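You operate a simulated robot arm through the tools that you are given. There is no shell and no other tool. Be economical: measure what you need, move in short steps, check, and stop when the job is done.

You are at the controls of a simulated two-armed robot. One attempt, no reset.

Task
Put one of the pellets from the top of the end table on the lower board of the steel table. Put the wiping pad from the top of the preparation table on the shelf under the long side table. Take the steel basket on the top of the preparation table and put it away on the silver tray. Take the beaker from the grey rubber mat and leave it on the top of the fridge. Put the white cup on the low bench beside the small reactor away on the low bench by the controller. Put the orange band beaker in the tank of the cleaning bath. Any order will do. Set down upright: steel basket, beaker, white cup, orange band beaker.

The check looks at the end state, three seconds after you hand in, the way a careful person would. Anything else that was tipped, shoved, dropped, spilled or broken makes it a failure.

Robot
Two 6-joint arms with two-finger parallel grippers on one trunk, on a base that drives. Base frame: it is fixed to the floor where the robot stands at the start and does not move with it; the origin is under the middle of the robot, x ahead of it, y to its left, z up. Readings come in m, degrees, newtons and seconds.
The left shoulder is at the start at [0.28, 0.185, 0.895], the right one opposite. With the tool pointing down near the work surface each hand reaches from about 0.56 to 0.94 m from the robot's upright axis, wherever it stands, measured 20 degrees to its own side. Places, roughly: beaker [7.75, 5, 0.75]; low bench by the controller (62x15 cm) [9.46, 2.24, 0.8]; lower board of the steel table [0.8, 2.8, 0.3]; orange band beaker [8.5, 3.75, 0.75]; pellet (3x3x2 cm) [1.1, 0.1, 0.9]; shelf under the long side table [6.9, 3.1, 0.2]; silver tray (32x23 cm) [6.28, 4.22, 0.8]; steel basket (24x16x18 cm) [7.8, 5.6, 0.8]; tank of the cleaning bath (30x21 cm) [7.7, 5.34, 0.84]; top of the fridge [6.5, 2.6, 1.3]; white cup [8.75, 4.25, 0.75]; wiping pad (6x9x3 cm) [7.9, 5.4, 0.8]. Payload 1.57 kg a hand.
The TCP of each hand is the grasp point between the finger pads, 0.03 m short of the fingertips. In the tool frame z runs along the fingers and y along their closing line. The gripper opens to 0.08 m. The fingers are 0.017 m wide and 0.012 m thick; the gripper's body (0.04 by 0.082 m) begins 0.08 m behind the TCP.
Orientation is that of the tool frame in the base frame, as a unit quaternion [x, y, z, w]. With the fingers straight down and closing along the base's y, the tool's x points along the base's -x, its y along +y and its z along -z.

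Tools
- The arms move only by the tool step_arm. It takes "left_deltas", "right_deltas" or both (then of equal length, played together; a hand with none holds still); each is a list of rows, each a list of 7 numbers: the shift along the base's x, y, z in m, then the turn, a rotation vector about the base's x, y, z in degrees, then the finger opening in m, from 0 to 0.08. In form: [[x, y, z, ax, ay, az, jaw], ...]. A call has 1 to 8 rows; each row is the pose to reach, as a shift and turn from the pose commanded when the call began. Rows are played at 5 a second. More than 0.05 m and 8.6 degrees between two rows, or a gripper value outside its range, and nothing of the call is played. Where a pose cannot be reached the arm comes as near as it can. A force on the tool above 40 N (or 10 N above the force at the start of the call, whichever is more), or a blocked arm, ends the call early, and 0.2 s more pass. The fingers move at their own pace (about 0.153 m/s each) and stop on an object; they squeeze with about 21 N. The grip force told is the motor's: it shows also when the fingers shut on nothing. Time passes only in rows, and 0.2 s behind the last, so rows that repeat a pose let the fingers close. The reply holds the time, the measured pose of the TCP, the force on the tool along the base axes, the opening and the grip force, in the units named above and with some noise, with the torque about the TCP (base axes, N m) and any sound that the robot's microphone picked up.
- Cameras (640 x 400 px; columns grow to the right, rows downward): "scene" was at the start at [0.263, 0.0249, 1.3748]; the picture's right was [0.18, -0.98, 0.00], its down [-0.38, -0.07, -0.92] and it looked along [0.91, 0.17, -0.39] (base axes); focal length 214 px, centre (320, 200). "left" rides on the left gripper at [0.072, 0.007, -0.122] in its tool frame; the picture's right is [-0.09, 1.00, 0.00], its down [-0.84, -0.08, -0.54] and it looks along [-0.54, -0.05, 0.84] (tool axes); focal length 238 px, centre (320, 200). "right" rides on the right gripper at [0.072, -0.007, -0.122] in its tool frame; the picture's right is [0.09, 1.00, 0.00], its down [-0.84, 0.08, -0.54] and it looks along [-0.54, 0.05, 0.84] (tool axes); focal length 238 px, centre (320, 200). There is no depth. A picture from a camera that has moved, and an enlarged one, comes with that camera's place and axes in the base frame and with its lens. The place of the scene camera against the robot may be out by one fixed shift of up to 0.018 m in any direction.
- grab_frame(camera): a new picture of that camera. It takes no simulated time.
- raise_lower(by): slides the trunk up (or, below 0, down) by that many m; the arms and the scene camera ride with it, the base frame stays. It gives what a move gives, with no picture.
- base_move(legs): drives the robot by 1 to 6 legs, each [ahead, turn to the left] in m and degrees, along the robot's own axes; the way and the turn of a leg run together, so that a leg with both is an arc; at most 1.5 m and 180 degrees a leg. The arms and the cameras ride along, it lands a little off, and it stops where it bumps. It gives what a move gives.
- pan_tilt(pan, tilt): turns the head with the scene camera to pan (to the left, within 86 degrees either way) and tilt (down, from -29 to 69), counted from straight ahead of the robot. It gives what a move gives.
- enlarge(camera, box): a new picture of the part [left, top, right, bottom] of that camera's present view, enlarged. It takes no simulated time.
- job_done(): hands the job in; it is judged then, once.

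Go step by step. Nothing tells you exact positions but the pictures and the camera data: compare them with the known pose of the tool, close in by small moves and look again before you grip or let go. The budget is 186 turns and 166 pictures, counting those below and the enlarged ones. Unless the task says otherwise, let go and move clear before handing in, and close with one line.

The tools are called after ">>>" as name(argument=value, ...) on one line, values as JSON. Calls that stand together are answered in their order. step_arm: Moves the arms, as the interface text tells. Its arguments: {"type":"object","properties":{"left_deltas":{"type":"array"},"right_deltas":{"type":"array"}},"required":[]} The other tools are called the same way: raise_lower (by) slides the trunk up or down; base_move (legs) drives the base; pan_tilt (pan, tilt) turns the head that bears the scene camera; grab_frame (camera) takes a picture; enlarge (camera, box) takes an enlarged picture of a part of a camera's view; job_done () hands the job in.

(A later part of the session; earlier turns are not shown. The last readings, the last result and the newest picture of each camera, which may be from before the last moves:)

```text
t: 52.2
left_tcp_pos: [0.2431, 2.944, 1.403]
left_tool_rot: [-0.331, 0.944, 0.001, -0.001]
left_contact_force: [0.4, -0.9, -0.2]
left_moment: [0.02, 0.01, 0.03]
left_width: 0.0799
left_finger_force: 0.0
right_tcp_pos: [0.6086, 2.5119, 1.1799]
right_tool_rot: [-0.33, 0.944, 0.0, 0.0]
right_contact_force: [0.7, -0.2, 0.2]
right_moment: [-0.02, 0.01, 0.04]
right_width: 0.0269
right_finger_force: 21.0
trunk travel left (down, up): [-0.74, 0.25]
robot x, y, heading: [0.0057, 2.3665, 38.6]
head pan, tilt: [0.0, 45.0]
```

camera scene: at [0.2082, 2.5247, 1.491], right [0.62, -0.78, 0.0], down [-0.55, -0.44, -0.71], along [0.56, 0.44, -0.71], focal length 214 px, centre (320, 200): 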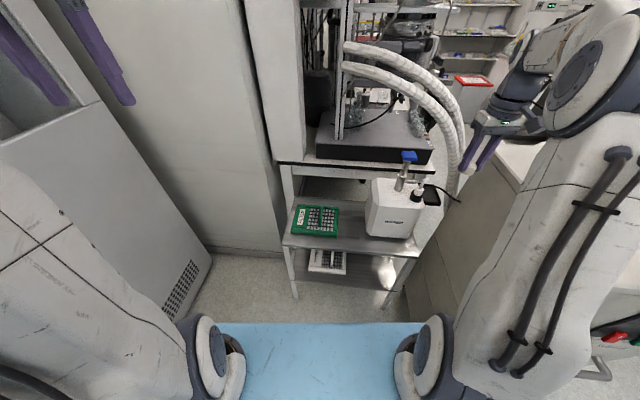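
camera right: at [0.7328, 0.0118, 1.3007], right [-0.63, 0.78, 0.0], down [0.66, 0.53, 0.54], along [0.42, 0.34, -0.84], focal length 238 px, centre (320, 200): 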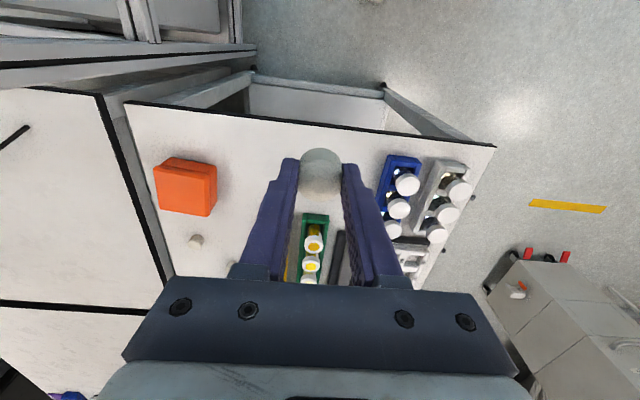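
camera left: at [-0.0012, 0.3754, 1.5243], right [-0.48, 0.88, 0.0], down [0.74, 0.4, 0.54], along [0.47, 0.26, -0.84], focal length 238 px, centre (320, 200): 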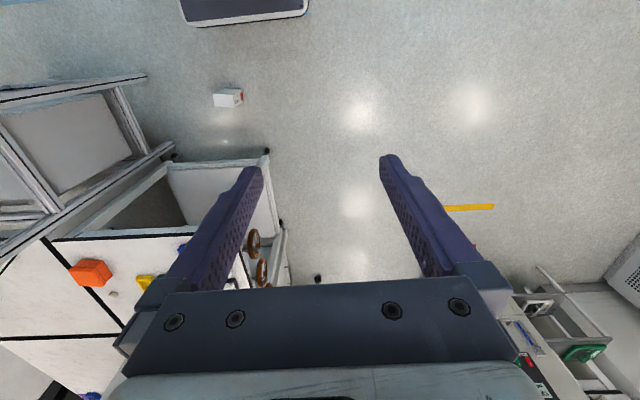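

Now I lower the trunk by 0.4 m, then tilt the hand 40 degrees forward and look.

>>> raise_lower(by=-0.4)

>>> step_arm(right_deltas=[[-0.01, -0.005, -0.03, 5, -6.25, 0, 0.01], [-0.01, -0.005, -0.07, 10, -12.5, 0, 0.01], [-0.01, -0.005, -0.11, 15, -18.75, 0, 0.01], [-0.01, -0.005, -0.15, 20, -25, 0, 0.01], [-0.01, -0.005, -0.19, 25, -31.25, 0, 0.01]])

>>> grab_frame(camera="right")

>>> grab_frame(camera="scene")

```text
t: 56.1
left_tcp_pos: [0.2421, 2.9426, 1.0015]
left_tool_rot: [-0.331, 0.944, 0.001, -0.001]
left_contact_force: [0.4, 0.1, -0.4]
left_moment: [0.0, 0.0, 0.05]
left_width: 0.0799
left_finger_force: 0.1
right_tcp_pos: [0.6088, 2.5113, 0.7793]
right_tool_rot: [-0.33, 0.944, 0.0, 0.0]
right_contact_force: [0.0, -0.3, -0.3]
right_moment: [0.0, 0.02, -0.02]
right_width: 0.0273
right_finger_force: 20.8
trunk travel left (down, up): [-0.34, 0.65]
robot x, y, heading: [0.0038, 2.3651, 38.3]
head pan, tilt: [0.0, 45.0]
```

```text
t: 57.5
left_tcp_pos: [0.243, 2.9435, 1.0017]
left_tool_rot: [-0.331, 0.944, 0.001, -0.001]
left_contact_force: [-0.5, 0.3, 0.0]
left_moment: [-0.01, 0.03, -0.01]
left_width: 0.0802
left_finger_force: 0.1
right_tcp_pos: [0.6256, 2.5864, 0.5709]
right_tool_rot: [-0.393, 0.867, 0.219, 0.215]
right_contact_force: [0.2, -0.7, -0.6]
right_moment: [0.0, -0.02, 0.01]
right_width: 0.0268
right_finger_force: 20.9
right hand out of reach, approached as far as the arm can: row 3, 4, 5
trunk travel left (down, up): [-0.34, 0.65]
robot x, y, heading: [0.0071, 2.3672, 38.0]
head pan, tilt: [0.0, 45.0]
stopped in row 5 (right hand): the arm was blocked; the commanded pose is now the measured one
```

```text
135 pictures are left
camera right: at [0.5643, 2.4744, 0.6281], right [-0.83, 0.54, 0.16], down [0.33, 0.24, 0.91], along [0.45, 0.81, -0.38], focal length 238 px, centre (320, 200)
```

right: 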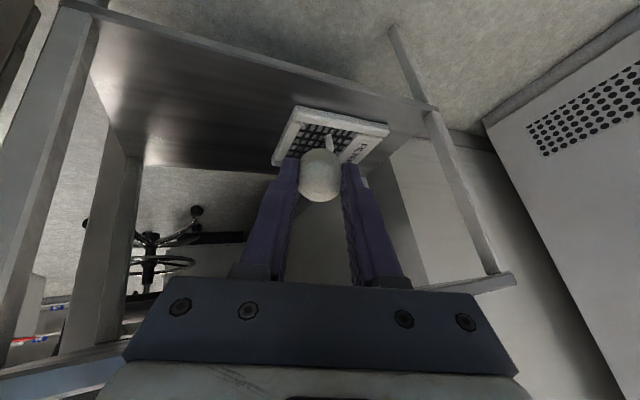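

```text
134 pictures are left
camera scene: at [0.2081, 2.5245, 1.091], right [0.62, -0.78, 0.0], down [-0.55, -0.44, -0.71], along [0.55, 0.44, -0.71], focal length 214 px, centre (320, 200)
```

scene: 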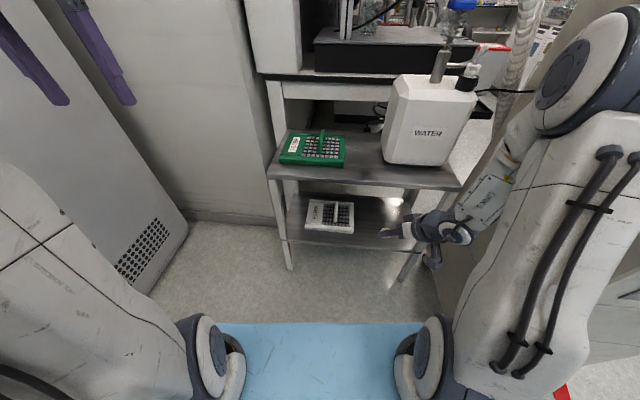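

The hand ended slightly twisted because it was too close to the shoulder. I back the base 0.1 m and then bring the hand forward into the proper tilt, watching the board.

>>> base_move(legs=[[-0.1, 0]])

>>> step_arm(right_deltas=[[0.04, 0.025, 0, -1.5, -4.3, -5.7, 0.01], [0.08, 0.05, 0, -3, -8.6, -11.3, 0.01], [0.115, 0.08, 0, -4.5, -12.9, -17, 0.01], [0.13, 0.1, -0.02, -4.5, -12.9, -17, 0.01]])

>>> grab_frame(camera="right")

>>> grab_frame(camera="scene")

```text
t: 58.6
left_tcp_pos: [0.1621, 2.8801, 1.0028]
left_tool_rot: [-0.33, 0.944, 0.001, -0.001]
left_contact_force: [-0.6, -0.7, 0.1]
left_moment: [-0.01, -0.01, 0.03]
left_width: 0.08
left_finger_force: 0.0
right_tcp_pos: [0.5446, 2.5235, 0.5706]
right_tool_rot: [-0.393, 0.867, 0.219, 0.216]
right_contact_force: [-0.6, 0.7, -0.5]
right_moment: [0.01, 0.01, 0.02]
right_width: 0.0272
right_finger_force: 20.8
trunk travel left (down, up): [-0.34, 0.65]
robot x, y, heading: [-0.073, 2.3055, 38.4]
head pan, tilt: [0.0, 45.0]
```

```text
t: 59.6
left_tcp_pos: [0.1625, 2.8795, 1.0023]
left_tool_rot: [-0.33, 0.944, 0.001, -0.002]
left_contact_force: [0.2, 0.1, 0.5]
left_moment: [0.0, 0.0, -0.03]
left_width: 0.0799
left_finger_force: 0.0
right_tcp_pos: [0.6931, 2.5862, 0.5496]
right_tool_rot: [-0.303, 0.889, 0.107, 0.326]
right_contact_force: [0.2, -0.1, 0.2]
right_moment: [-0.02, 0.02, 0.0]
right_width: 0.0275
right_finger_force: 20.9
right hand out of reach, approached as far as the arm can: row 3, 4
trunk travel left (down, up): [-0.34, 0.65]
robot x, y, heading: [-0.0766, 2.3017, 38.2]
head pan, tilt: [0.0, 45.0]
```

```text
133 pictures are left
camera right: at [0.592, 2.5007, 0.5963], right [-0.66, 0.75, -0.07], down [0.18, 0.24, 0.95], along [0.73, 0.62, -0.29], focal length 238 px, centre (320, 200)
```

right: 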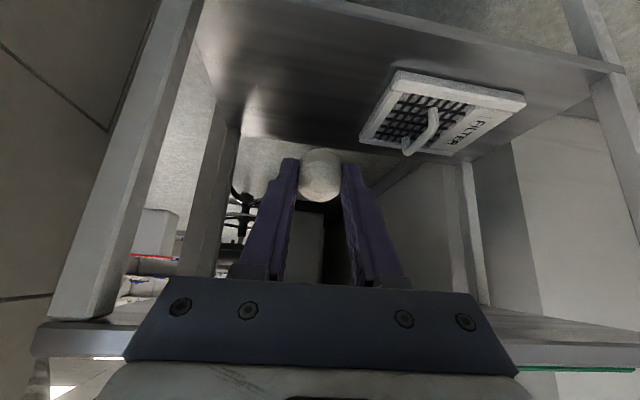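

```text
132 pictures are left
camera scene: at [0.1277, 2.4608, 1.0911], right [0.62, -0.78, 0.0], down [-0.55, -0.44, -0.71], along [0.55, 0.44, -0.71], focal length 214 px, centre (320, 200)
```

scene: 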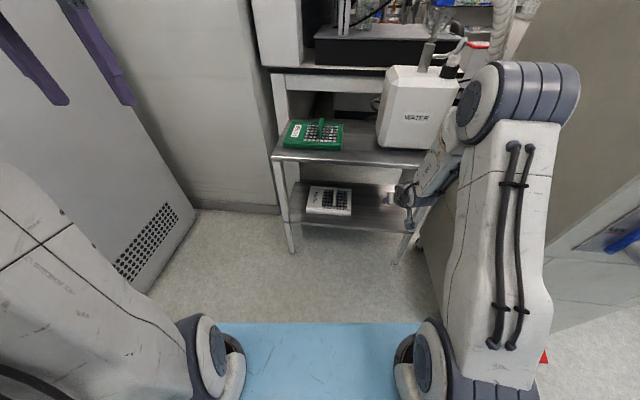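

The hand is now tilted 40 degrees as wanted, about 9 cm before the board's edge. I go down, then in over the free right part of the board.

>>> step_arm(right_deltas=[[0, 0, -0.045, 0, 0, 0, 0.01], [0.01, 0.005, -0.09, 0, 0, 0, 0.01], [0.04, 0.02, -0.12, 0, 0, 0, 0.01], [0.08, 0.04, -0.14, 0, 0, 0, 0.01], [0.115, 0.057, -0.15, 0, 0, 0, 0.01], [0.131, 0.065, -0.16, 0, 0, 0, 0.01]])

>>> grab_frame(camera="right")

>>> grab_frame(camera="scene")

```text
t: 61.0
left_tcp_pos: [0.1618, 2.8801, 1.0026]
left_tool_rot: [-0.329, 0.944, 0.002, -0.002]
left_contact_force: [-0.4, -0.3, 0.1]
left_moment: [0.02, 0.01, -0.03]
left_width: 0.0798
left_finger_force: 0.0
right_tcp_pos: [0.8242, 2.6497, 0.3871]
right_tool_rot: [-0.29, 0.894, 0.105, 0.325]
right_contact_force: [-0.1, 0.6, 0.4]
right_moment: [0.0, 0.08, 0.02]
right_width: 0.0273
right_finger_force: 21.7
right hand out of reach, approached as far as the arm can: row 1, 2, 3
trunk travel left (down, up): [-0.34, 0.65]
robot x, y, heading: [-0.0716, 2.3022, 38.5]
head pan, tilt: [0.0, 45.0]
```

```text
131 pictures are left
camera right: at [0.7214, 2.5665, 0.4335], right [-0.64, 0.76, -0.06], down [0.19, 0.23, 0.95], along [0.74, 0.6, -0.3], focal length 238 px, centre (320, 200)
```

right: 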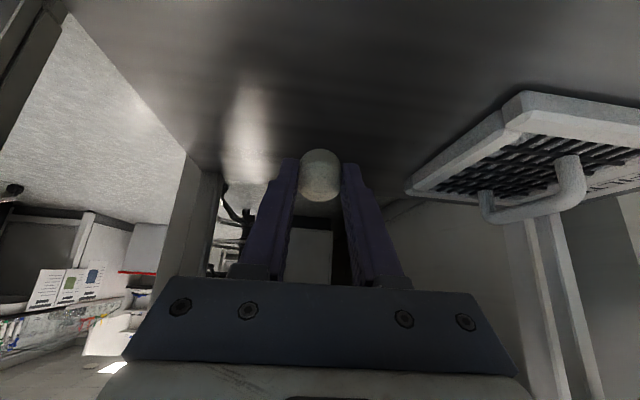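

```text
130 pictures are left
camera scene: at [0.1278, 2.4609, 1.091], right [0.62, -0.78, 0.0], down [-0.55, -0.44, -0.71], along [0.55, 0.44, -0.71], focal length 214 px, centre (320, 200)
```

scene: 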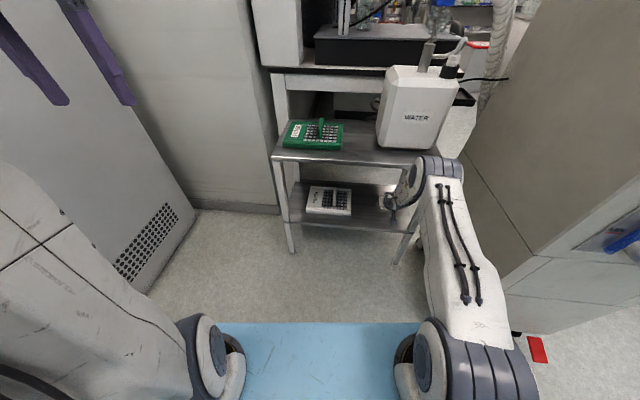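

The pellet is over the free board, roughly 5 cm above it. I lower carefully and watch the force.

>>> step_arm(right_deltas=[[0, 0, -0.015, 0, 0, 0, 0.01], [0, 0, -0.03, 0, 0, 0, 0.01], [0, 0, -0.036, 0, 0, 0, 0.01]])

>>> grab_frame(camera="right")

```text
t: 61.8
left_tcp_pos: [0.1628, 2.8798, 1.0017]
left_tool_rot: [-0.33, 0.944, 0.001, -0.002]
left_contact_force: [-0.4, 0.4, 0.3]
left_moment: [0.02, 0.0, 0.0]
left_width: 0.0801
left_finger_force: 0.1
right_tcp_pos: [0.8246, 2.6481, 0.3504]
right_tool_rot: [-0.29, 0.894, 0.105, 0.326]
right_contact_force: [-0.7, -0.1, -0.8]
right_moment: [0.01, 0.03, -0.02]
right_width: 0.0276
right_finger_force: 21.0
trunk travel left (down, up): [-0.34, 0.65]
robot x, y, heading: [-0.0749, 2.3047, 38.2]
head pan, tilt: [0.0, 45.0]
```

```text
129 pictures are left
camera right: at [0.7221, 2.565, 0.398], right [-0.64, 0.76, -0.06], down [0.19, 0.23, 0.95], along [0.74, 0.6, -0.3], focal length 238 px, centre (320, 200)
```

right: 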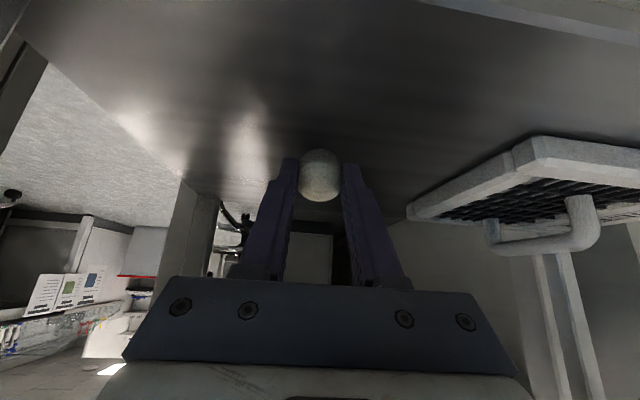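

Still free of contact. I continue down in small steps until it touches.

>>> step_arm(right_deltas=[[0, 0, -0.008, 0, 0, 0, 0.01], [0, 0, -0.014, 0, 0, 0, 0.01], [0, 0, -0.018, 0, 0, 0, 0.01]])

```text
t: 62.6
left_tcp_pos: [0.1636, 2.879, 1.002]
left_tool_rot: [-0.33, 0.944, 0.001, -0.001]
left_contact_force: [-0.3, 0.0, -0.4]
left_moment: [0.0, 0.02, -0.04]
left_width: 0.0801
left_finger_force: 0.1
right_tcp_pos: [0.8259, 2.6484, 0.3341]
right_tool_rot: [-0.29, 0.894, 0.106, 0.326]
right_contact_force: [0.3, -0.9, 2.1]
right_moment: [0.0, -0.06, -0.04]
right_width: 0.0274
right_finger_force: 21.2
trunk travel left (down, up): [-0.34, 0.65]
robot x, y, heading: [-0.0717, 2.3034, 38.3]
head pan, tilt: [0.0, 45.0]
```

Light contact at 0.334 m, as expected. I open and draw back out along the way in.

>>> step_arm(right_deltas=[[0, 0, 0, 0, 0, 0, 0.045], [0, 0, 0, 0, 0, 0, 0.045], [0, 0, 0.015, 0, 0, 0, 0.045], [-0.02, -0.013, 0.035, 0, 0, 0, 0.045], [-0.055, -0.035, 0.06, 0, 0, 0, 0.045], [-0.09, -0.058, 0.075, 0, 0, 0, 0.045]])

>>> grab_frame(camera="right")

```text
t: 64.0
left_tcp_pos: [0.1625, 2.8801, 1.0022]
left_tool_rot: [-0.33, 0.944, 0.001, -0.002]
left_contact_force: [-0.1, 0.2, 0.3]
left_moment: [-0.02, 0.0, -0.02]
left_width: 0.0803
left_finger_force: 0.1
right_tcp_pos: [0.7417, 2.5971, 0.4101]
right_tool_rot: [-0.285, 0.896, 0.115, 0.319]
right_contact_force: [-0.6, 0.2, -0.6]
right_moment: [-0.03, -0.01, 0.02]
right_width: 0.045
right_finger_force: 0.0
right hand out of reach, approached as far as the arm can: row 6
trunk travel left (down, up): [-0.34, 0.65]
robot x, y, heading: [-0.0732, 2.3015, 38.3]
head pan, tilt: [0.0, 45.0]
```

```text
128 pictures are left
camera right: at [0.6394, 2.5135, 0.4583], right [-0.64, 0.77, -0.04], down [0.21, 0.22, 0.95], along [0.74, 0.6, -0.3], focal length 238 px, centre (320, 200)
```

right: 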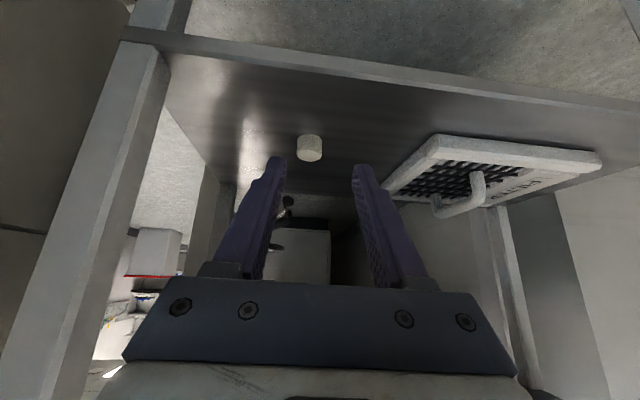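

The pellet rests on the lower board. I back out, then straighten the hand; next I try to restore the knocked-down wipes box while I am near it.

>>> base_move(legs=[[-0.3, 0]])

>>> raise_lower(by=0.3)

>>> step_arm(right_deltas=[[0.0, 0.0, 0.03, -4.9, 6.2, 0, 0.04], [0.0, 0.0, 0.06, -9.8, 12.5, 0, 0.04], [0.0, 0.0, 0.09, -14.7, 18.7, 0, 0.04], [0.0, 0, 0.12, -19.6, 25, 0, 0.04], [0.0, 0.0, 0.15, -24, 30.5, 0, 0.04]])

```text
t: 66.0
left_tcp_pos: [-0.063, 2.7008, 1.0015]
left_tool_rot: [-0.329, 0.944, 0.001, -0.002]
left_contact_force: [1.2, 0.4, -0.3]
left_moment: [-0.03, 0.0, -0.02]
left_width: 0.08
left_finger_force: 0.0
right_tcp_pos: [0.5158, 2.4163, 0.4112]
right_tool_rot: [-0.285, 0.897, 0.114, 0.319]
right_contact_force: [-0.3, -0.1, 0.3]
right_moment: [-0.03, -0.02, -0.04]
right_width: 0.0451
right_finger_force: 0.0
trunk travel left (down, up): [-0.34, 0.65]
robot x, y, heading: [-0.3023, 2.1215, 38.2]
head pan, tilt: [0.0, 45.0]
```

```text
t: 69.0
left_tcp_pos: [-0.063, 2.7016, 1.3013]
left_tool_rot: [-0.33, 0.944, 0.001, -0.002]
left_contact_force: [0.5, 0.3, -0.3]
left_moment: [0.0, 0.01, 0.01]
left_width: 0.0799
left_finger_force: 0.0
right_tcp_pos: [0.5153, 2.4178, 0.7111]
right_tool_rot: [-0.285, 0.896, 0.115, 0.319]
right_contact_force: [-0.5, 0.7, 0.2]
right_moment: [0.0, 0.02, 0.01]
right_width: 0.0451
right_finger_force: 0.0
trunk travel left (down, up): [-0.64, 0.35]
robot x, y, heading: [-0.3015, 2.1244, 38.1]
head pan, tilt: [0.0, 45.0]
```

```text
t: 70.2
left_tcp_pos: [-0.0628, 2.7014, 1.3025]
left_tool_rot: [-0.328, 0.945, 0.002, -0.002]
left_contact_force: [0.3, -0.8, -0.5]
left_moment: [-0.04, 0.01, 0.0]
left_width: 0.08
left_finger_force: 0.0
right_tcp_pos: [0.5104, 2.4185, 0.8636]
right_tool_rot: [-0.298, 0.955, 0.01, 0.007]
right_contact_force: [1.6, -2.9, 1.0]
right_moment: [0.27, 0.17, 0.02]
right_width: 0.0399
right_finger_force: 0.0
right hand out of reach, approached as far as the arm can: row 2, 3
trunk travel left (down, up): [-0.64, 0.35]
robot x, y, heading: [-0.3018, 2.1244, 38.2]
head pan, tilt: [0.0, 45.0]
```

Next I tuck the right hand in before turning, because the cart is close on that side.

>>> step_arm(right_deltas=[[-0.03, -0.023, 0.03, 0, 0, 0, 0.04], [-0.065, -0.05, 0.05, 0, 0, 0, 0.04], [-0.1, -0.078, 0.07, 0, 0, 0, 0.04], [-0.135, -0.105, 0.09, 0, 0, 0, 0.04], [-0.17, -0.133, 0.11, 0, 0, 0, 0.04], [-0.195, -0.155, 0.14, 0, 0, 0, 0.04]])

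```text
t: 71.6
left_tcp_pos: [-0.0631, 2.7011, 1.3025]
left_tool_rot: [-0.331, 0.944, 0.0, -0.002]
left_contact_force: [0.7, -0.2, -0.9]
left_moment: [0.02, 0.03, 0.0]
left_width: 0.0802
left_finger_force: 0.1
right_tcp_pos: [0.3156, 2.2647, 1.0018]
right_tool_rot: [-0.305, 0.952, -0.001, 0.008]
right_contact_force: [0.4, 0.4, -0.2]
right_moment: [-0.02, 0.01, 0.01]
right_width: 0.04
right_finger_force: 0.1
trunk travel left (down, up): [-0.64, 0.35]
robot x, y, heading: [-0.2989, 2.1237, 38.4]
head pan, tilt: [0.0, 45.0]
```

The arm is tucked in. I turn and drive back toward the fallen box, stopping short to look at it.

>>> base_move(legs=[[0, -120], [1.2, 0], [0, 20]])

>>> pan_tilt(pan=5, tilt=50)

>>> grab_frame(camera="scene")

```text
t: 83.7
left_tcp_pos: [0.4434, 0.6042, 1.3031]
left_tool_rot: [0.505, 0.863, 0.002, 0.0]
left_contact_force: [-0.1, -0.6, -0.3]
left_moment: [-0.01, -0.05, 0.0]
left_width: 0.0801
left_finger_force: 0.0
right_tcp_pos: [-0.0464, 0.2969, 1.0021]
right_tool_rot: [0.526, 0.85, -0.007, 0.005]
right_contact_force: [-0.1, -0.1, -0.6]
right_moment: [0.03, 0.02, -0.03]
right_width: 0.04
right_finger_force: 0.0
trunk travel left (down, up): [-0.64, 0.35]
robot x, y, heading: [-0.0899, 0.9279, -61.0]
head pan, tilt: [0.0, 45.0]
```

```text
t: 84.4
left_tcp_pos: [0.4442, 0.604, 1.3022]
left_tool_rot: [0.505, 0.863, 0.001, 0.0]
left_contact_force: [-0.1, 0.0, 1.0]
left_moment: [0.0, 0.04, -0.03]
left_width: 0.0798
left_finger_force: 0.2
right_tcp_pos: [-0.0481, 0.2983, 1.0016]
right_tool_rot: [0.527, 0.85, -0.008, 0.004]
right_contact_force: [-1.1, -0.1, -0.7]
right_moment: [0.01, 0.0, 0.01]
right_width: 0.0401
right_finger_force: 0.1
trunk travel left (down, up): [-0.64, 0.35]
robot x, y, heading: [-0.0883, 0.9286, -60.4]
head pan, tilt: [5.0, 50.0]
```

```text
127 pictures are left
camera scene: at [0.0451, 0.7334, 1.3841], right [-0.83, -0.56, 0.0], down [-0.43, 0.63, -0.64], along [0.36, -0.53, -0.77], focal length 214 px, centre (320, 200)
```

scene: 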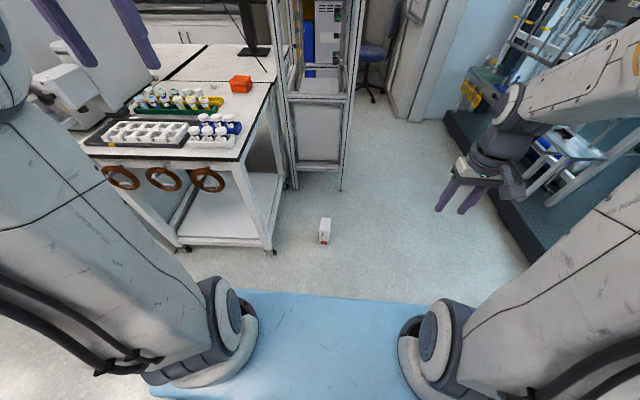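

>>> enlarge(camera="scene", box=[270, 195, 382, 265])

```text
5.71 times, centred on (326, 230) of scene
camera zoom: at [0.0451, 0.7334, 1.3841], right [-0.83, -0.56, 0.0], down [-0.43, 0.63, -0.64], along [0.36, -0.53, -0.77], focal length 1226 px, centre (286, 29)
```

zoom: 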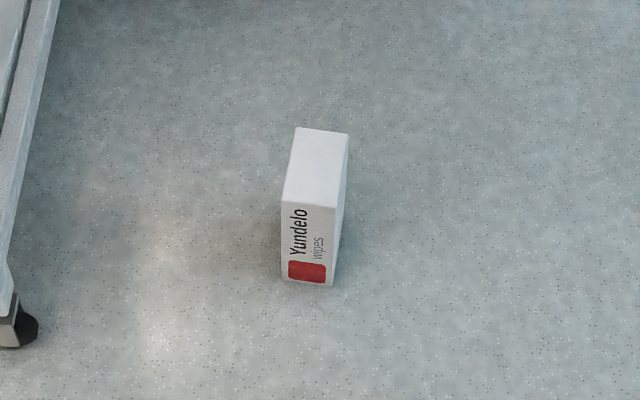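

The wipes box stands on its end at about [0.45, 0.07], roughly 0.2 x 0.1 x 0.06 m, with its bottom side toward my right. I will grip it across its thin side with the left hand, so I bring that hand inward and drive closer.

>>> step_arm(left_deltas=[[-0.04, -0.023, 0, 0, 0, 0, 0.08], [-0.08, -0.046, 0, 0, 0, 0, 0.08], [-0.12, -0.069, 0, 0, 0, 0, 0.08], [-0.16, -0.092, 0, 0, 0, 0, 0.08]])

>>> base_move(legs=[[0, -3.5], [0.22, 0]])

```text
t: 85.4
left_tcp_pos: [0.2832, 0.5126, 1.3035]
left_tool_rot: [0.505, 0.863, 0.003, -0.001]
left_contact_force: [0.5, -0.3, -0.4]
left_moment: [-0.03, 0.06, 0.0]
left_width: 0.0803
left_finger_force: 0.0
right_tcp_pos: [-0.0462, 0.2987, 1.0015]
right_tool_rot: [0.526, 0.85, -0.007, 0.004]
right_contact_force: [-0.3, 0.5, -0.9]
right_moment: [-0.01, 0.01, -0.01]
right_width: 0.0402
right_finger_force: 0.1
trunk travel left (down, up): [-0.64, 0.35]
robot x, y, heading: [-0.0866, 0.9304, -60.6]
head pan, tilt: [5.0, 50.0]
```

```text
t: 87.5
left_tcp_pos: [0.3546, 0.2897, 1.3038]
left_tool_rot: [0.531, 0.848, 0.001, 0.0]
left_contact_force: [-0.6, 0.3, 0.2]
left_moment: [-0.03, -0.02, -0.01]
left_width: 0.0801
left_finger_force: 0.0
right_tcp_pos: [0.0102, 0.0959, 1.0006]
right_tool_rot: [0.552, 0.834, -0.008, 0.005]
right_contact_force: [-0.9, 0.5, 0.7]
right_moment: [-0.02, 0.0, 0.02]
right_width: 0.0398
right_finger_force: 0.1
trunk travel left (down, up): [-0.64, 0.35]
robot x, y, heading: [0.0072, 0.7268, -63.9]
head pan, tilt: [5.0, 50.0]
```

I lower the trunk and tilt the left hand forward 45 degrees while reaching out.

>>> raise_lower(by=-0.45)

>>> step_arm(left_deltas=[[0.01, -0.02, -0.02, -6.7, -3.3, 0, 0.08], [0.02, -0.04, -0.05, -13.4, -6.6, 0, 0.08], [0.03, -0.06, -0.085, -20.2, -9.9, 0, 0.08], [0.04, -0.08, -0.12, -26.9, -13.2, 0, 0.08], [0.05, -0.1, -0.155, -33.6, -16.5, 0, 0.08], [0.055, -0.11, -0.2, -40.4, -19.8, 0, 0.08]])

>>> grab_frame(camera="left")

>>> grab_frame(camera="scene")

```text
refused: -0.45 is not a number from -0.4 to 0.4
```

```text
t: 88.9
left_tcp_pos: [0.4081, 0.1789, 1.1035]
left_tool_rot: [0.491, 0.783, -0.202, 0.325]
left_contact_force: [-0.3, -0.7, 0.7]
left_moment: [0.0, 0.03, 0.02]
left_width: 0.0802
left_finger_force: 0.1
right_tcp_pos: [0.0131, 0.0964, 1.0011]
right_tool_rot: [0.552, 0.834, -0.007, 0.004]
right_contact_force: [0.7, 0.4, -0.3]
right_moment: [-0.01, 0.02, 0.03]
right_width: 0.04
right_finger_force: 0.0
trunk travel left (down, up): [-0.64, 0.35]
robot x, y, heading: [0.0065, 0.7287, -64.2]
head pan, tilt: [5.0, 50.0]
```

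```text
125 pictures are left
camera left: at [0.3524, 0.3041, 1.1385], right [0.92, 0.38, 0.07], down [0.02, -0.22, 0.97], along [0.38, -0.9, -0.21], focal length 238 px, centre (320, 200)
```

left: 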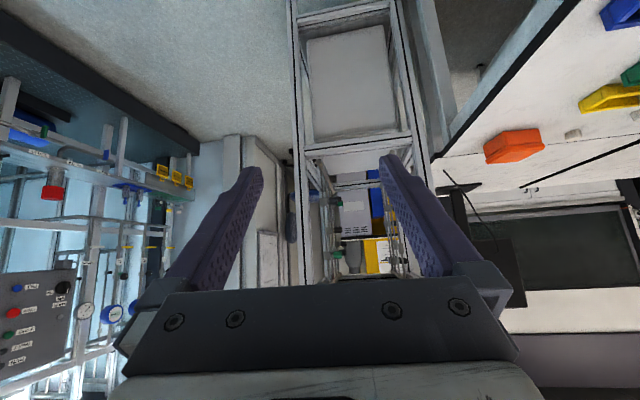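

```text
124 pictures are left
camera scene: at [0.1295, 0.5255, 1.3841], right [-0.86, -0.51, 0.0], down [-0.39, 0.66, -0.64], along [0.33, -0.55, -0.77], focal length 214 px, centre (320, 200)
```

scene: 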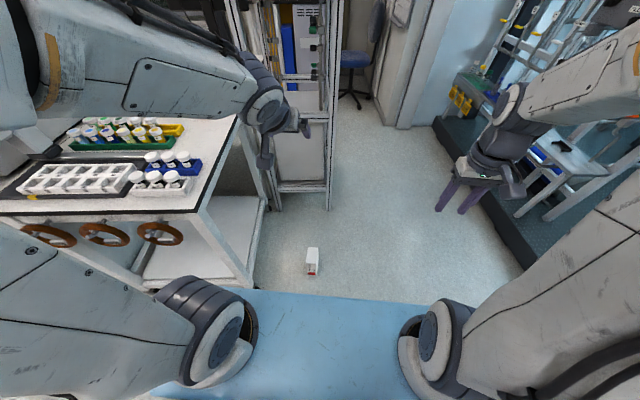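

Lowering here would bring the left elbow down over the vials, so I put the left arm back and use the right hand instead, whose side is free.

>>> step_arm(left_deltas=[[-0.01, 0.02, 0.04, 6.7, 3.3, 0, 0.08], [-0.02, 0.04, 0.08, 13.4, 6.6, 0, 0.08], [-0.03, 0.06, 0.115, 20.2, 9.9, 0, 0.08], [-0.04, 0.08, 0.15, 26.9, 13.2, 0, 0.08], [-0.05, 0.1, 0.18, 33.6, 16.5, 0, 0.08], [-0.055, 0.11, 0.2, 40.4, 19.8, 0, 0.08]])

>>> base_move(legs=[[-0.05, 0], [0, 12]])

>>> grab_frame(camera="scene")

```text
t: 90.3
left_tcp_pos: [0.3548, 0.2927, 1.3069]
left_tool_rot: [0.531, 0.847, 0.001, 0.0]
left_contact_force: [0.4, 0.2, 0.0]
left_moment: [-0.02, 0.01, 0.03]
left_width: 0.0799
left_finger_force: 0.2
right_tcp_pos: [0.0123, 0.0942, 1.0003]
right_tool_rot: [0.552, 0.834, -0.008, 0.004]
right_contact_force: [-0.2, -0.1, 0.2]
right_moment: [-0.05, 0.01, -0.03]
right_width: 0.0399
right_finger_force: 0.1
trunk travel left (down, up): [-0.64, 0.35]
robot x, y, heading: [0.0109, 0.7259, -64.2]
head pan, tilt: [5.0, 50.0]
```

```text
t: 92.0
left_tcp_pos: [0.4165, 0.4204, 1.3052]
left_tool_rot: [0.439, 0.898, 0.002, 0.001]
left_contact_force: [0.4, 0.4, -0.6]
left_moment: [0.01, -0.02, 0.0]
left_width: 0.08
left_finger_force: 0.2
right_tcp_pos: [0.1216, 0.157, 1.001]
right_tool_rot: [0.462, 0.887, -0.007, 0.005]
right_contact_force: [-0.4, 0.2, 0.2]
right_moment: [0.03, -0.04, 0.02]
right_width: 0.0401
right_finger_force: 0.1
trunk travel left (down, up): [-0.64, 0.35]
robot x, y, heading: [-0.0102, 0.7744, -52.2]
head pan, tilt: [5.0, 50.0]
```

```text
123 pictures are left
camera scene: at [0.1486, 0.5991, 1.3841], right [-0.73, -0.68, 0.0], down [-0.52, 0.56, -0.64], along [0.44, -0.47, -0.77], focal length 214 px, centre (320, 200)
```

scene: 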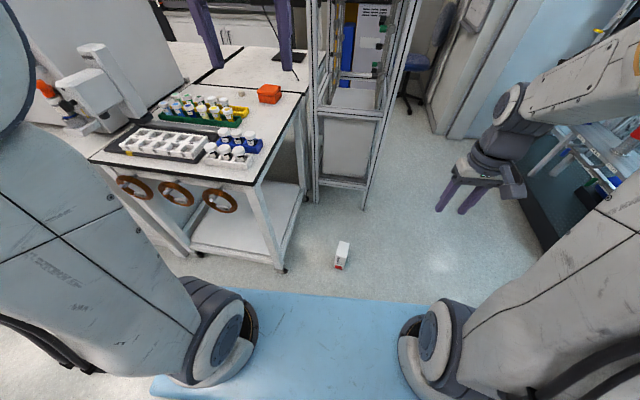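

The right side is free. I lower the trunk by 0.4 m first.

>>> raise_lower(by=-0.4)

>>> step_arm(right_deltas=[[0.034, 0.001, -0.034, -4.9, -2.9, -1.1, 0.08], [0.068, 0.002, -0.068, -9.8, -5.7, -2.3, 0.08], [0.101, 0.003, -0.101, -14.6, -8.6, -3.4, 0.08], [0.135, 0.003, -0.135, -19.5, -11.5, -4.5, 0.08], [0.169, 0.004, -0.169, -24.4, -14.3, -5.6, 0.08], [0.202, 0.005, -0.202, -29.3, -17.2, -6.8, 0.08], [0.236, 0.006, -0.236, -34.1, -20, -7.9, 0.08], [0.27, 0.007, -0.27, -39, -22.9, -9, 0.08]])

>>> grab_frame(camera="right")

>>> grab_frame(camera="scene")

```text
t: 95.9
left_tcp_pos: [0.4152, 0.4208, 0.9064]
left_tool_rot: [0.439, 0.898, 0.002, 0.001]
left_contact_force: [1.0, 0.6, 0.9]
left_moment: [-0.04, -0.02, 0.03]
left_width: 0.0801
left_finger_force: 0.0
right_tcp_pos: [0.1211, 0.1565, 0.6021]
right_tool_rot: [0.462, 0.887, -0.007, 0.005]
right_contact_force: [0.7, -0.7, -0.3]
right_moment: [0.01, 0.02, 0.02]
right_width: 0.04
right_finger_force: 0.1
trunk travel left (down, up): [-0.24, 0.75]
robot x, y, heading: [-0.0119, 0.7725, -52.2]
head pan, tilt: [5.0, 50.0]
```

```text
t: 97.7
left_tcp_pos: [0.4151, 0.4196, 0.906]
left_tool_rot: [0.439, 0.898, 0.002, 0.0]
left_contact_force: [0.0, -0.6, 0.4]
left_moment: [-0.02, 0.02, -0.04]
left_width: 0.08
left_finger_force: 0.1
right_tcp_pos: [0.4122, 0.1591, 0.347]
right_tool_rot: [0.493, 0.779, -0.215, 0.323]
right_contact_force: [0.4, 0.4, 0.0]
right_moment: [-0.01, -0.02, 0.01]
right_width: 0.0798
right_finger_force: 0.2
right hand out of reach, approached as far as the arm can: row 4, 7, 8
trunk travel left (down, up): [-0.24, 0.75]
robot x, y, heading: [-0.015, 0.7722, -52.2]
head pan, tilt: [5.0, 50.0]
```

```text
122 pictures are left
camera right: at [0.351, 0.2817, 0.3802], right [0.87, 0.48, -0.08], down [0.17, -0.14, 0.98], along [0.45, -0.87, -0.2], focal length 238 px, centre (320, 200)
```

right: 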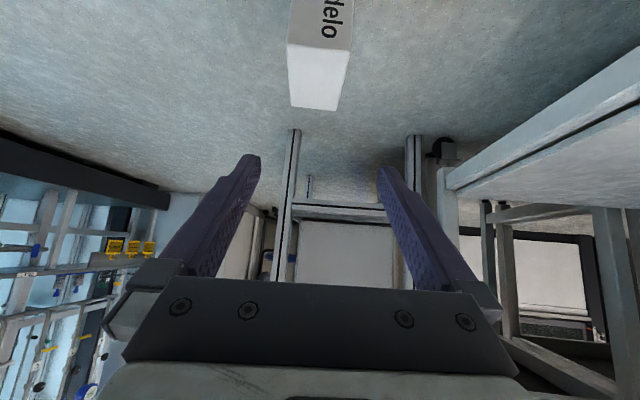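

```text
121 pictures are left
camera scene: at [0.1486, 0.5993, 0.9842], right [-0.73, -0.68, 0.0], down [-0.52, 0.56, -0.64], along [0.44, -0.47, -0.77], focal length 214 px, centre (320, 200)
```

scene: 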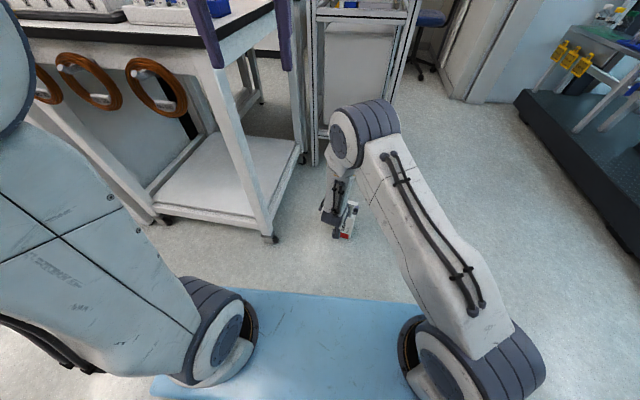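

The box top end is seen at about [0.44, 0.07], turned as expected, and narrower than the open jaw. I lower the hand in front of it and check the alignment.

>>> step_arm(right_deltas=[[-0.003, -0.004, -0.045, 0, 0, 0, 0.08], [-0.005, -0.006, -0.09, 0, 0, 0, 0.08], [-0.003, -0.008, -0.135, 0, 0, 0, 0.08]])

>>> grab_frame(camera="right")

```text
t: 98.5
left_tcp_pos: [0.4163, 0.4209, 0.9057]
left_tool_rot: [0.44, 0.898, 0.002, 0.0]
left_contact_force: [0.4, 0.7, -1.0]
left_moment: [0.03, 0.03, 0.02]
left_width: 0.08
left_finger_force: 0.0
right_tcp_pos: [0.4409, 0.1382, 0.2093]
right_tool_rot: [0.492, 0.779, -0.217, 0.322]
right_contact_force: [0.3, 0.6, 0.4]
right_moment: [0.0, 0.0, -0.02]
right_width: 0.0798
right_finger_force: 0.1
right hand out of reach, approached as far as the arm can: row 1, 2, 3
trunk travel left (down, up): [-0.24, 0.75]
robot x, y, heading: [-0.0166, 0.7718, -52.1]
head pan, tilt: [5.0, 50.0]
```

```text
120 pictures are left
camera right: at [0.3791, 0.2612, 0.2419], right [0.87, 0.48, -0.09], down [0.17, -0.14, 0.98], along [0.45, -0.87, -0.2], focal length 238 px, centre (320, 200)
```

right: 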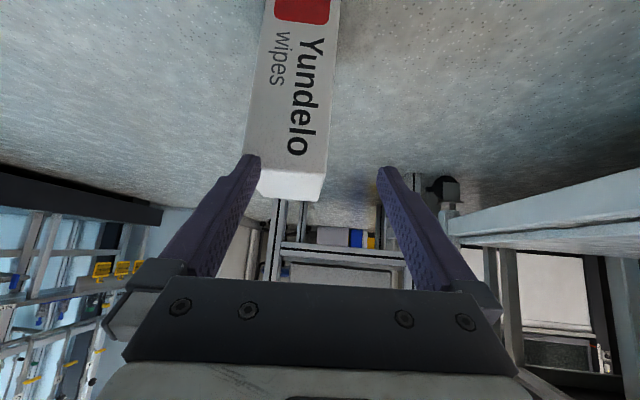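

The arm could not quite follow and sits 3 cm to one side. I back the base a little to give it a better posture and re-approach.

>>> base_move(legs=[[-0.1, 0]])

>>> step_arm(right_deltas=[[0.0, -0.02, 0.0, 0, 0, 0, 0.08], [0.01, -0.04, 0.0, 0, 0, 0, 0.08], [0.02, -0.06, 0.0, 0, 0, 0, 0.08]])

>>> grab_frame(camera="right")

```text
t: 99.6
left_tcp_pos: [0.356, 0.5, 0.9052]
left_tool_rot: [0.438, 0.899, 0.002, 0.001]
left_contact_force: [-0.1, -0.9, 0.7]
left_moment: [-0.03, 0.04, -0.02]
left_width: 0.0804
left_finger_force: 0.1
right_tcp_pos: [0.3808, 0.2174, 0.2096]
right_tool_rot: [0.492, 0.779, -0.217, 0.323]
right_contact_force: [0.7, 1.0, 0.7]
right_moment: [0.01, 0.03, 0.0]
right_width: 0.0799
right_finger_force: 0.2
trunk travel left (down, up): [-0.24, 0.75]
robot x, y, heading: [-0.0703, 0.8533, -52.1]
head pan, tilt: [5.0, 50.0]
```

```text
t: 100.4
left_tcp_pos: [0.3548, 0.4993, 0.9061]
left_tool_rot: [0.437, 0.899, 0.001, 0.001]
left_contact_force: [0.7, -0.3, -0.1]
left_moment: [-0.02, 0.01, 0.02]
left_width: 0.0796
left_finger_force: 0.1
right_tcp_pos: [0.4013, 0.1578, 0.2103]
right_tool_rot: [0.491, 0.78, -0.216, 0.322]
right_contact_force: [-0.3, -0.1, 0.7]
right_moment: [0.03, 0.01, -0.01]
right_width: 0.0802
right_finger_force: 0.1
trunk travel left (down, up): [-0.24, 0.75]
robot x, y, heading: [-0.0734, 0.8544, -51.8]
head pan, tilt: [5.0, 50.0]
```

```text
119 pictures are left
camera right: at [0.3394, 0.2807, 0.2426], right [0.87, 0.48, -0.09], down [0.17, -0.14, 0.98], along [0.46, -0.87, -0.2], focal length 238 px, centre (320, 200)
```

right: 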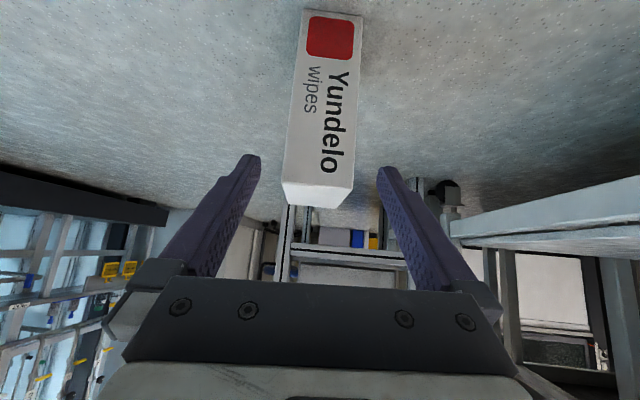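

Now the box is centred between the fingers and the arm is free. I go down in front of it and forward around it.

>>> step_arm(right_deltas=[[0.0, 0.0, -0.04, 0, 0, 2, 0.08], [0.003, -0.005, -0.078, 0, 0, 4, 0.08], [0.018, -0.033, -0.08, 0, 0, 4, 0.08], [0.033, -0.062, -0.082, 0, 0, 4, 0.08], [0.043, -0.082, -0.083, 0, 0, 4, 0.08]])

>>> grab_frame(camera="right")

```text
t: 101.6
left_tcp_pos: [0.3569, 0.4999, 0.9072]
left_tool_rot: [0.437, 0.9, 0.001, 0.0]
left_contact_force: [-0.5, 0.4, 0.7]
left_moment: [0.04, 0.0, 0.0]
left_width: 0.0801
left_finger_force: 0.0
right_tcp_pos: [0.4453, 0.0857, 0.1269]
right_tool_rot: [0.465, 0.795, -0.205, 0.33]
right_contact_force: [-0.7, 0.5, 0.3]
right_moment: [0.02, 0.04, -0.03]
right_width: 0.0799
right_finger_force: 0.1
right hand out of reach, approached as far as the arm can: row 5
trunk travel left (down, up): [-0.24, 0.75]
robot x, y, heading: [-0.0739, 0.8512, -52.0]
head pan, tilt: [5.0, 50.0]
```

```text
118 pictures are left
camera right: at [0.3741, 0.2032, 0.1595], right [0.84, 0.54, -0.08], down [0.18, -0.13, 0.98], along [0.52, -0.83, -0.2], focal length 238 px, centre (320, 200)
```

right: 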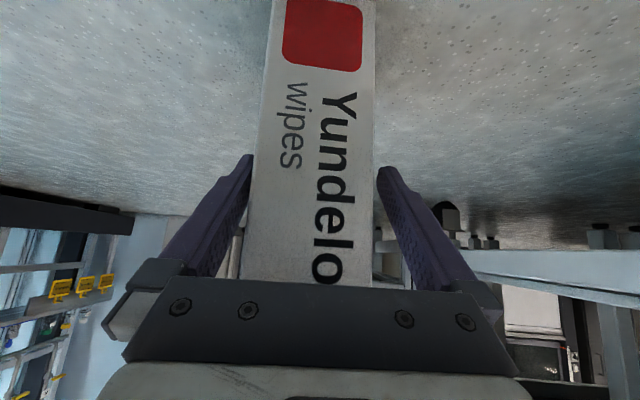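

The box is between the fingers, about 4 cm deep. I close gently and lift a little.

>>> step_arm(right_deltas=[[0, 0, 0, 0, 0, 0, 0.06], [0, 0, 0, 0, 0, 0, 0.04], [0, 0, 0, 0, 0, 0, 0.04], [0, 0, 0.02, 0, 0, 0, 0.04], [-0.002, 0.004, 0.05, 0, 0, 0, 0.04], [-0.004, 0.008, 0.09, 0, 0, 0, 0.04]])

>>> grab_frame(camera="scene")

>>> grab_frame(camera="right")

```text
t: 103.0
left_tcp_pos: [0.3561, 0.4998, 0.906]
left_tool_rot: [0.437, 0.899, 0.001, 0.001]
left_contact_force: [1.1, 0.3, -0.1]
left_moment: [0.0, 0.03, -0.03]
left_width: 0.08
left_finger_force: 0.0
right_tcp_pos: [0.4407, 0.093, 0.2183]
right_tool_rot: [0.465, 0.796, -0.205, 0.329]
right_contact_force: [-0.6, 0.7, -2.6]
right_moment: [0.03, -0.01, -0.02]
right_width: 0.065
right_finger_force: 20.8
trunk travel left (down, up): [-0.24, 0.75]
robot x, y, heading: [-0.0754, 0.8512, -52.0]
head pan, tilt: [5.0, 50.0]
```

```text
117 pictures are left
camera scene: at [0.0884, 0.6776, 0.9839], right [-0.73, -0.68, 0.0], down [-0.52, 0.56, -0.64], along [0.44, -0.47, -0.77], focal length 214 px, centre (320, 200)
```

scene: 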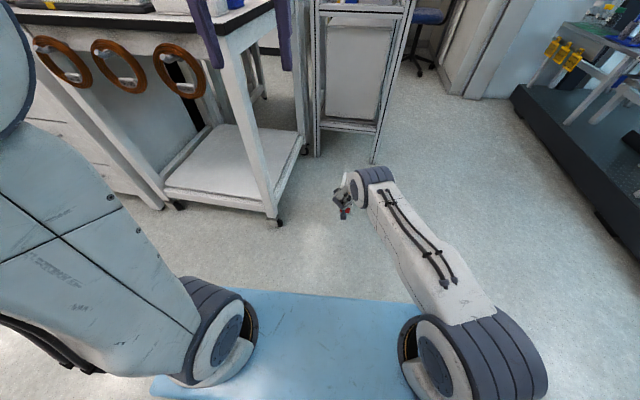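

```text
116 pictures are left
camera right: at [0.3696, 0.2109, 0.2518], right [0.84, 0.54, -0.09], down [0.18, -0.13, 0.98], along [0.51, -0.83, -0.2], focal length 238 px, centre (320, 200)
```

right: 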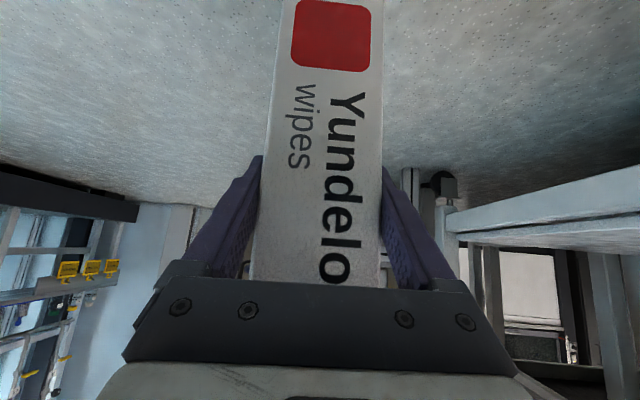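

The box is held firmly, 65 mm thick. With this 45° grip the wrist would come too close to the steel rack at the table, so I set it down again to regrip with the hand flatter.

>>> step_arm(right_deltas=[[0.002, -0.004, -0.045, 0, 0, 0, 0.04], [0.004, -0.007, -0.08, 0, 0, 0, 0.04], [0.004, -0.008, -0.09, 0, 0, 0, 0.04], [0.004, -0.008, -0.09, 0, 0, 0, 0.08], [0.004, -0.008, -0.09, 0, 0, 0, 0.08], [-0.015, 0.027, -0.08, 0, 0, 0, 0.08], [-0.035, 0.062, -0.07, 0, 0, 0, 0.08]])

>>> step_arm(right_deltas=[[-0.01, 0.02, 0.0, -7.3, -4, 0, 0.08], [-0.015, 0.028, -0.005, -14.6, -8, 0, 0.08], [-0.015, 0.028, -0.01, -21.9, -12.1, 0, 0.08]])

>>> grab_frame(camera="right")

```text
t: 104.6
left_tcp_pos: [0.3558, 0.4988, 0.9048]
left_tool_rot: [0.437, 0.899, 0.0, 0.0]
left_contact_force: [0.0, 0.2, -0.7]
left_moment: [0.0, 0.02, -0.06]
left_width: 0.0799
left_finger_force: 0.1
right_tcp_pos: [0.4016, 0.1553, 0.1479]
right_tool_rot: [0.464, 0.796, -0.205, 0.331]
right_contact_force: [0.2, 0.2, 0.1]
right_moment: [-0.01, 0.02, 0.02]
right_width: 0.0799
right_finger_force: 0.0
trunk travel left (down, up): [-0.24, 0.75]
robot x, y, heading: [-0.0766, 0.8518, -52.0]
head pan, tilt: [5.0, 50.0]
```

```text
t: 105.4
left_tcp_pos: [0.356, 0.5001, 0.9056]
left_tool_rot: [0.437, 0.899, 0.002, 0.001]
left_contact_force: [0.0, 0.3, 0.6]
left_moment: [-0.01, 0.0, 0.0]
left_width: 0.0798
left_finger_force: 0.1
right_tcp_pos: [0.3938, 0.1828, 0.1359]
right_tool_rot: [0.411, 0.702, -0.306, 0.494]
right_contact_force: [0.5, 0.4, -0.5]
right_moment: [-0.01, 0.04, -0.02]
right_width: 0.08
right_finger_force: 0.1
right hand out of reach, approached as far as the arm can: row 2, 3
trunk travel left (down, up): [-0.24, 0.75]
robot x, y, heading: [-0.0739, 0.8545, -51.6]
head pan, tilt: [5.0, 50.0]
```

```text
115 pictures are left
camera right: at [0.3221, 0.3021, 0.1074], right [0.86, 0.5, -0.11], down [-0.02, 0.26, 0.97], along [0.51, -0.83, 0.23], focal length 238 px, centre (320, 200)
```

right: 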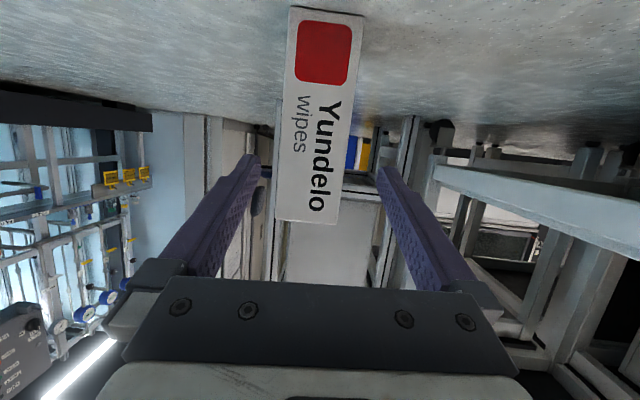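

The hand is now about 19° below horizontal and aligned with the box. I move in at mid-height, close and lift.

>>> step_arm(right_deltas=[[0.012, -0.025, -0.01, 0, 0, 0, 0.08], [0.025, -0.052, -0.02, 0, 0, 0, 0.08], [0.037, -0.08, -0.025, 0, 0, 0, 0.08], [0.047, -0.1, -0.025, 0, 0, 0, 0.08]])

>>> grab_frame(camera="right")

```text
t: 106.4
left_tcp_pos: [0.3559, 0.4995, 0.9066]
left_tool_rot: [0.438, 0.899, 0.003, 0.001]
left_contact_force: [0.0, -0.5, 0.0]
left_moment: [0.06, -0.01, -0.01]
left_width: 0.0799
left_finger_force: 0.0
right_tcp_pos: [0.434, 0.1055, 0.1328]
right_tool_rot: [0.412, 0.704, -0.302, 0.493]
right_contact_force: [-0.9, -0.2, -1.0]
right_moment: [-0.03, -0.06, 0.03]
right_width: 0.0799
right_finger_force: 0.0
right hand out of reach, approached as far as the arm can: row 3, 4
trunk travel left (down, up): [-0.24, 0.75]
robot x, y, heading: [-0.0729, 0.8527, -51.7]
head pan, tilt: [5.0, 50.0]
```

```text
114 pictures are left
camera right: at [0.3623, 0.2243, 0.1048], right [0.86, 0.5, -0.11], down [-0.03, 0.25, 0.97], along [0.51, -0.83, 0.23], focal length 238 px, centre (320, 200)
```

right: 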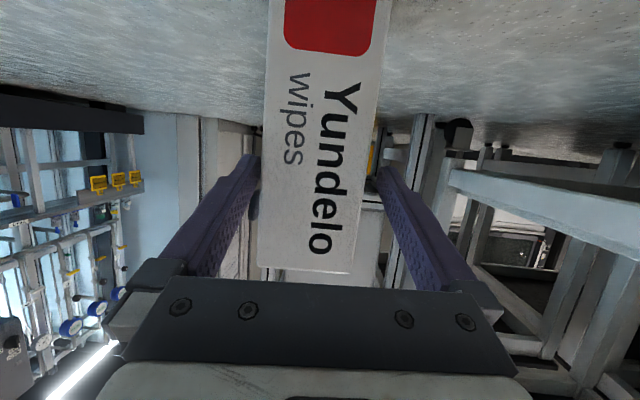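

The fingers overlap the box by only about 2.5 cm, so I roll the base forward 2.5 cm, then close and lift slightly.

>>> base_move(legs=[[0.025, 0]])

>>> step_arm(right_deltas=[[0, 0, 0, 0, 0, 0, 0.06], [0, 0, 0, 0, 0, 0, 0.03], [0, 0, 0, 0, 0, 0, 0.03], [-0.003, 0.005, 0.02, 0, 0, 0, 0.03]])

```text
t: 107.2
left_tcp_pos: [0.3706, 0.4788, 0.9059]
left_tool_rot: [0.438, 0.899, 0.0, 0.0]
left_contact_force: [0.3, -0.3, -0.3]
left_moment: [0.01, -0.02, 0.03]
left_width: 0.08
left_finger_force: 0.0
right_tcp_pos: [0.4504, 0.0853, 0.1322]
right_tool_rot: [0.412, 0.703, -0.303, 0.494]
right_contact_force: [0.5, -1.0, 1.2]
right_moment: [0.0, -0.02, -0.01]
right_width: 0.08
right_finger_force: 0.0
trunk travel left (down, up): [-0.24, 0.75]
robot x, y, heading: [-0.0589, 0.8307, -52.1]
head pan, tilt: [5.0, 50.0]
```

```text
t: 108.2
left_tcp_pos: [0.3723, 0.48, 0.9057]
left_tool_rot: [0.437, 0.899, 0.001, 0.0]
left_contact_force: [0.1, -0.4, -0.2]
left_moment: [0.02, -0.03, 0.0]
left_width: 0.0797
left_finger_force: 0.0
right_tcp_pos: [0.4468, 0.0903, 0.1549]
right_tool_rot: [0.412, 0.704, -0.303, 0.493]
right_contact_force: [-0.6, -0.3, -1.5]
right_moment: [0.01, 0.03, 0.0]
right_width: 0.065
right_finger_force: 20.8
trunk travel left (down, up): [-0.24, 0.75]
robot x, y, heading: [-0.0581, 0.8306, -51.8]
head pan, tilt: [5.0, 50.0]
```

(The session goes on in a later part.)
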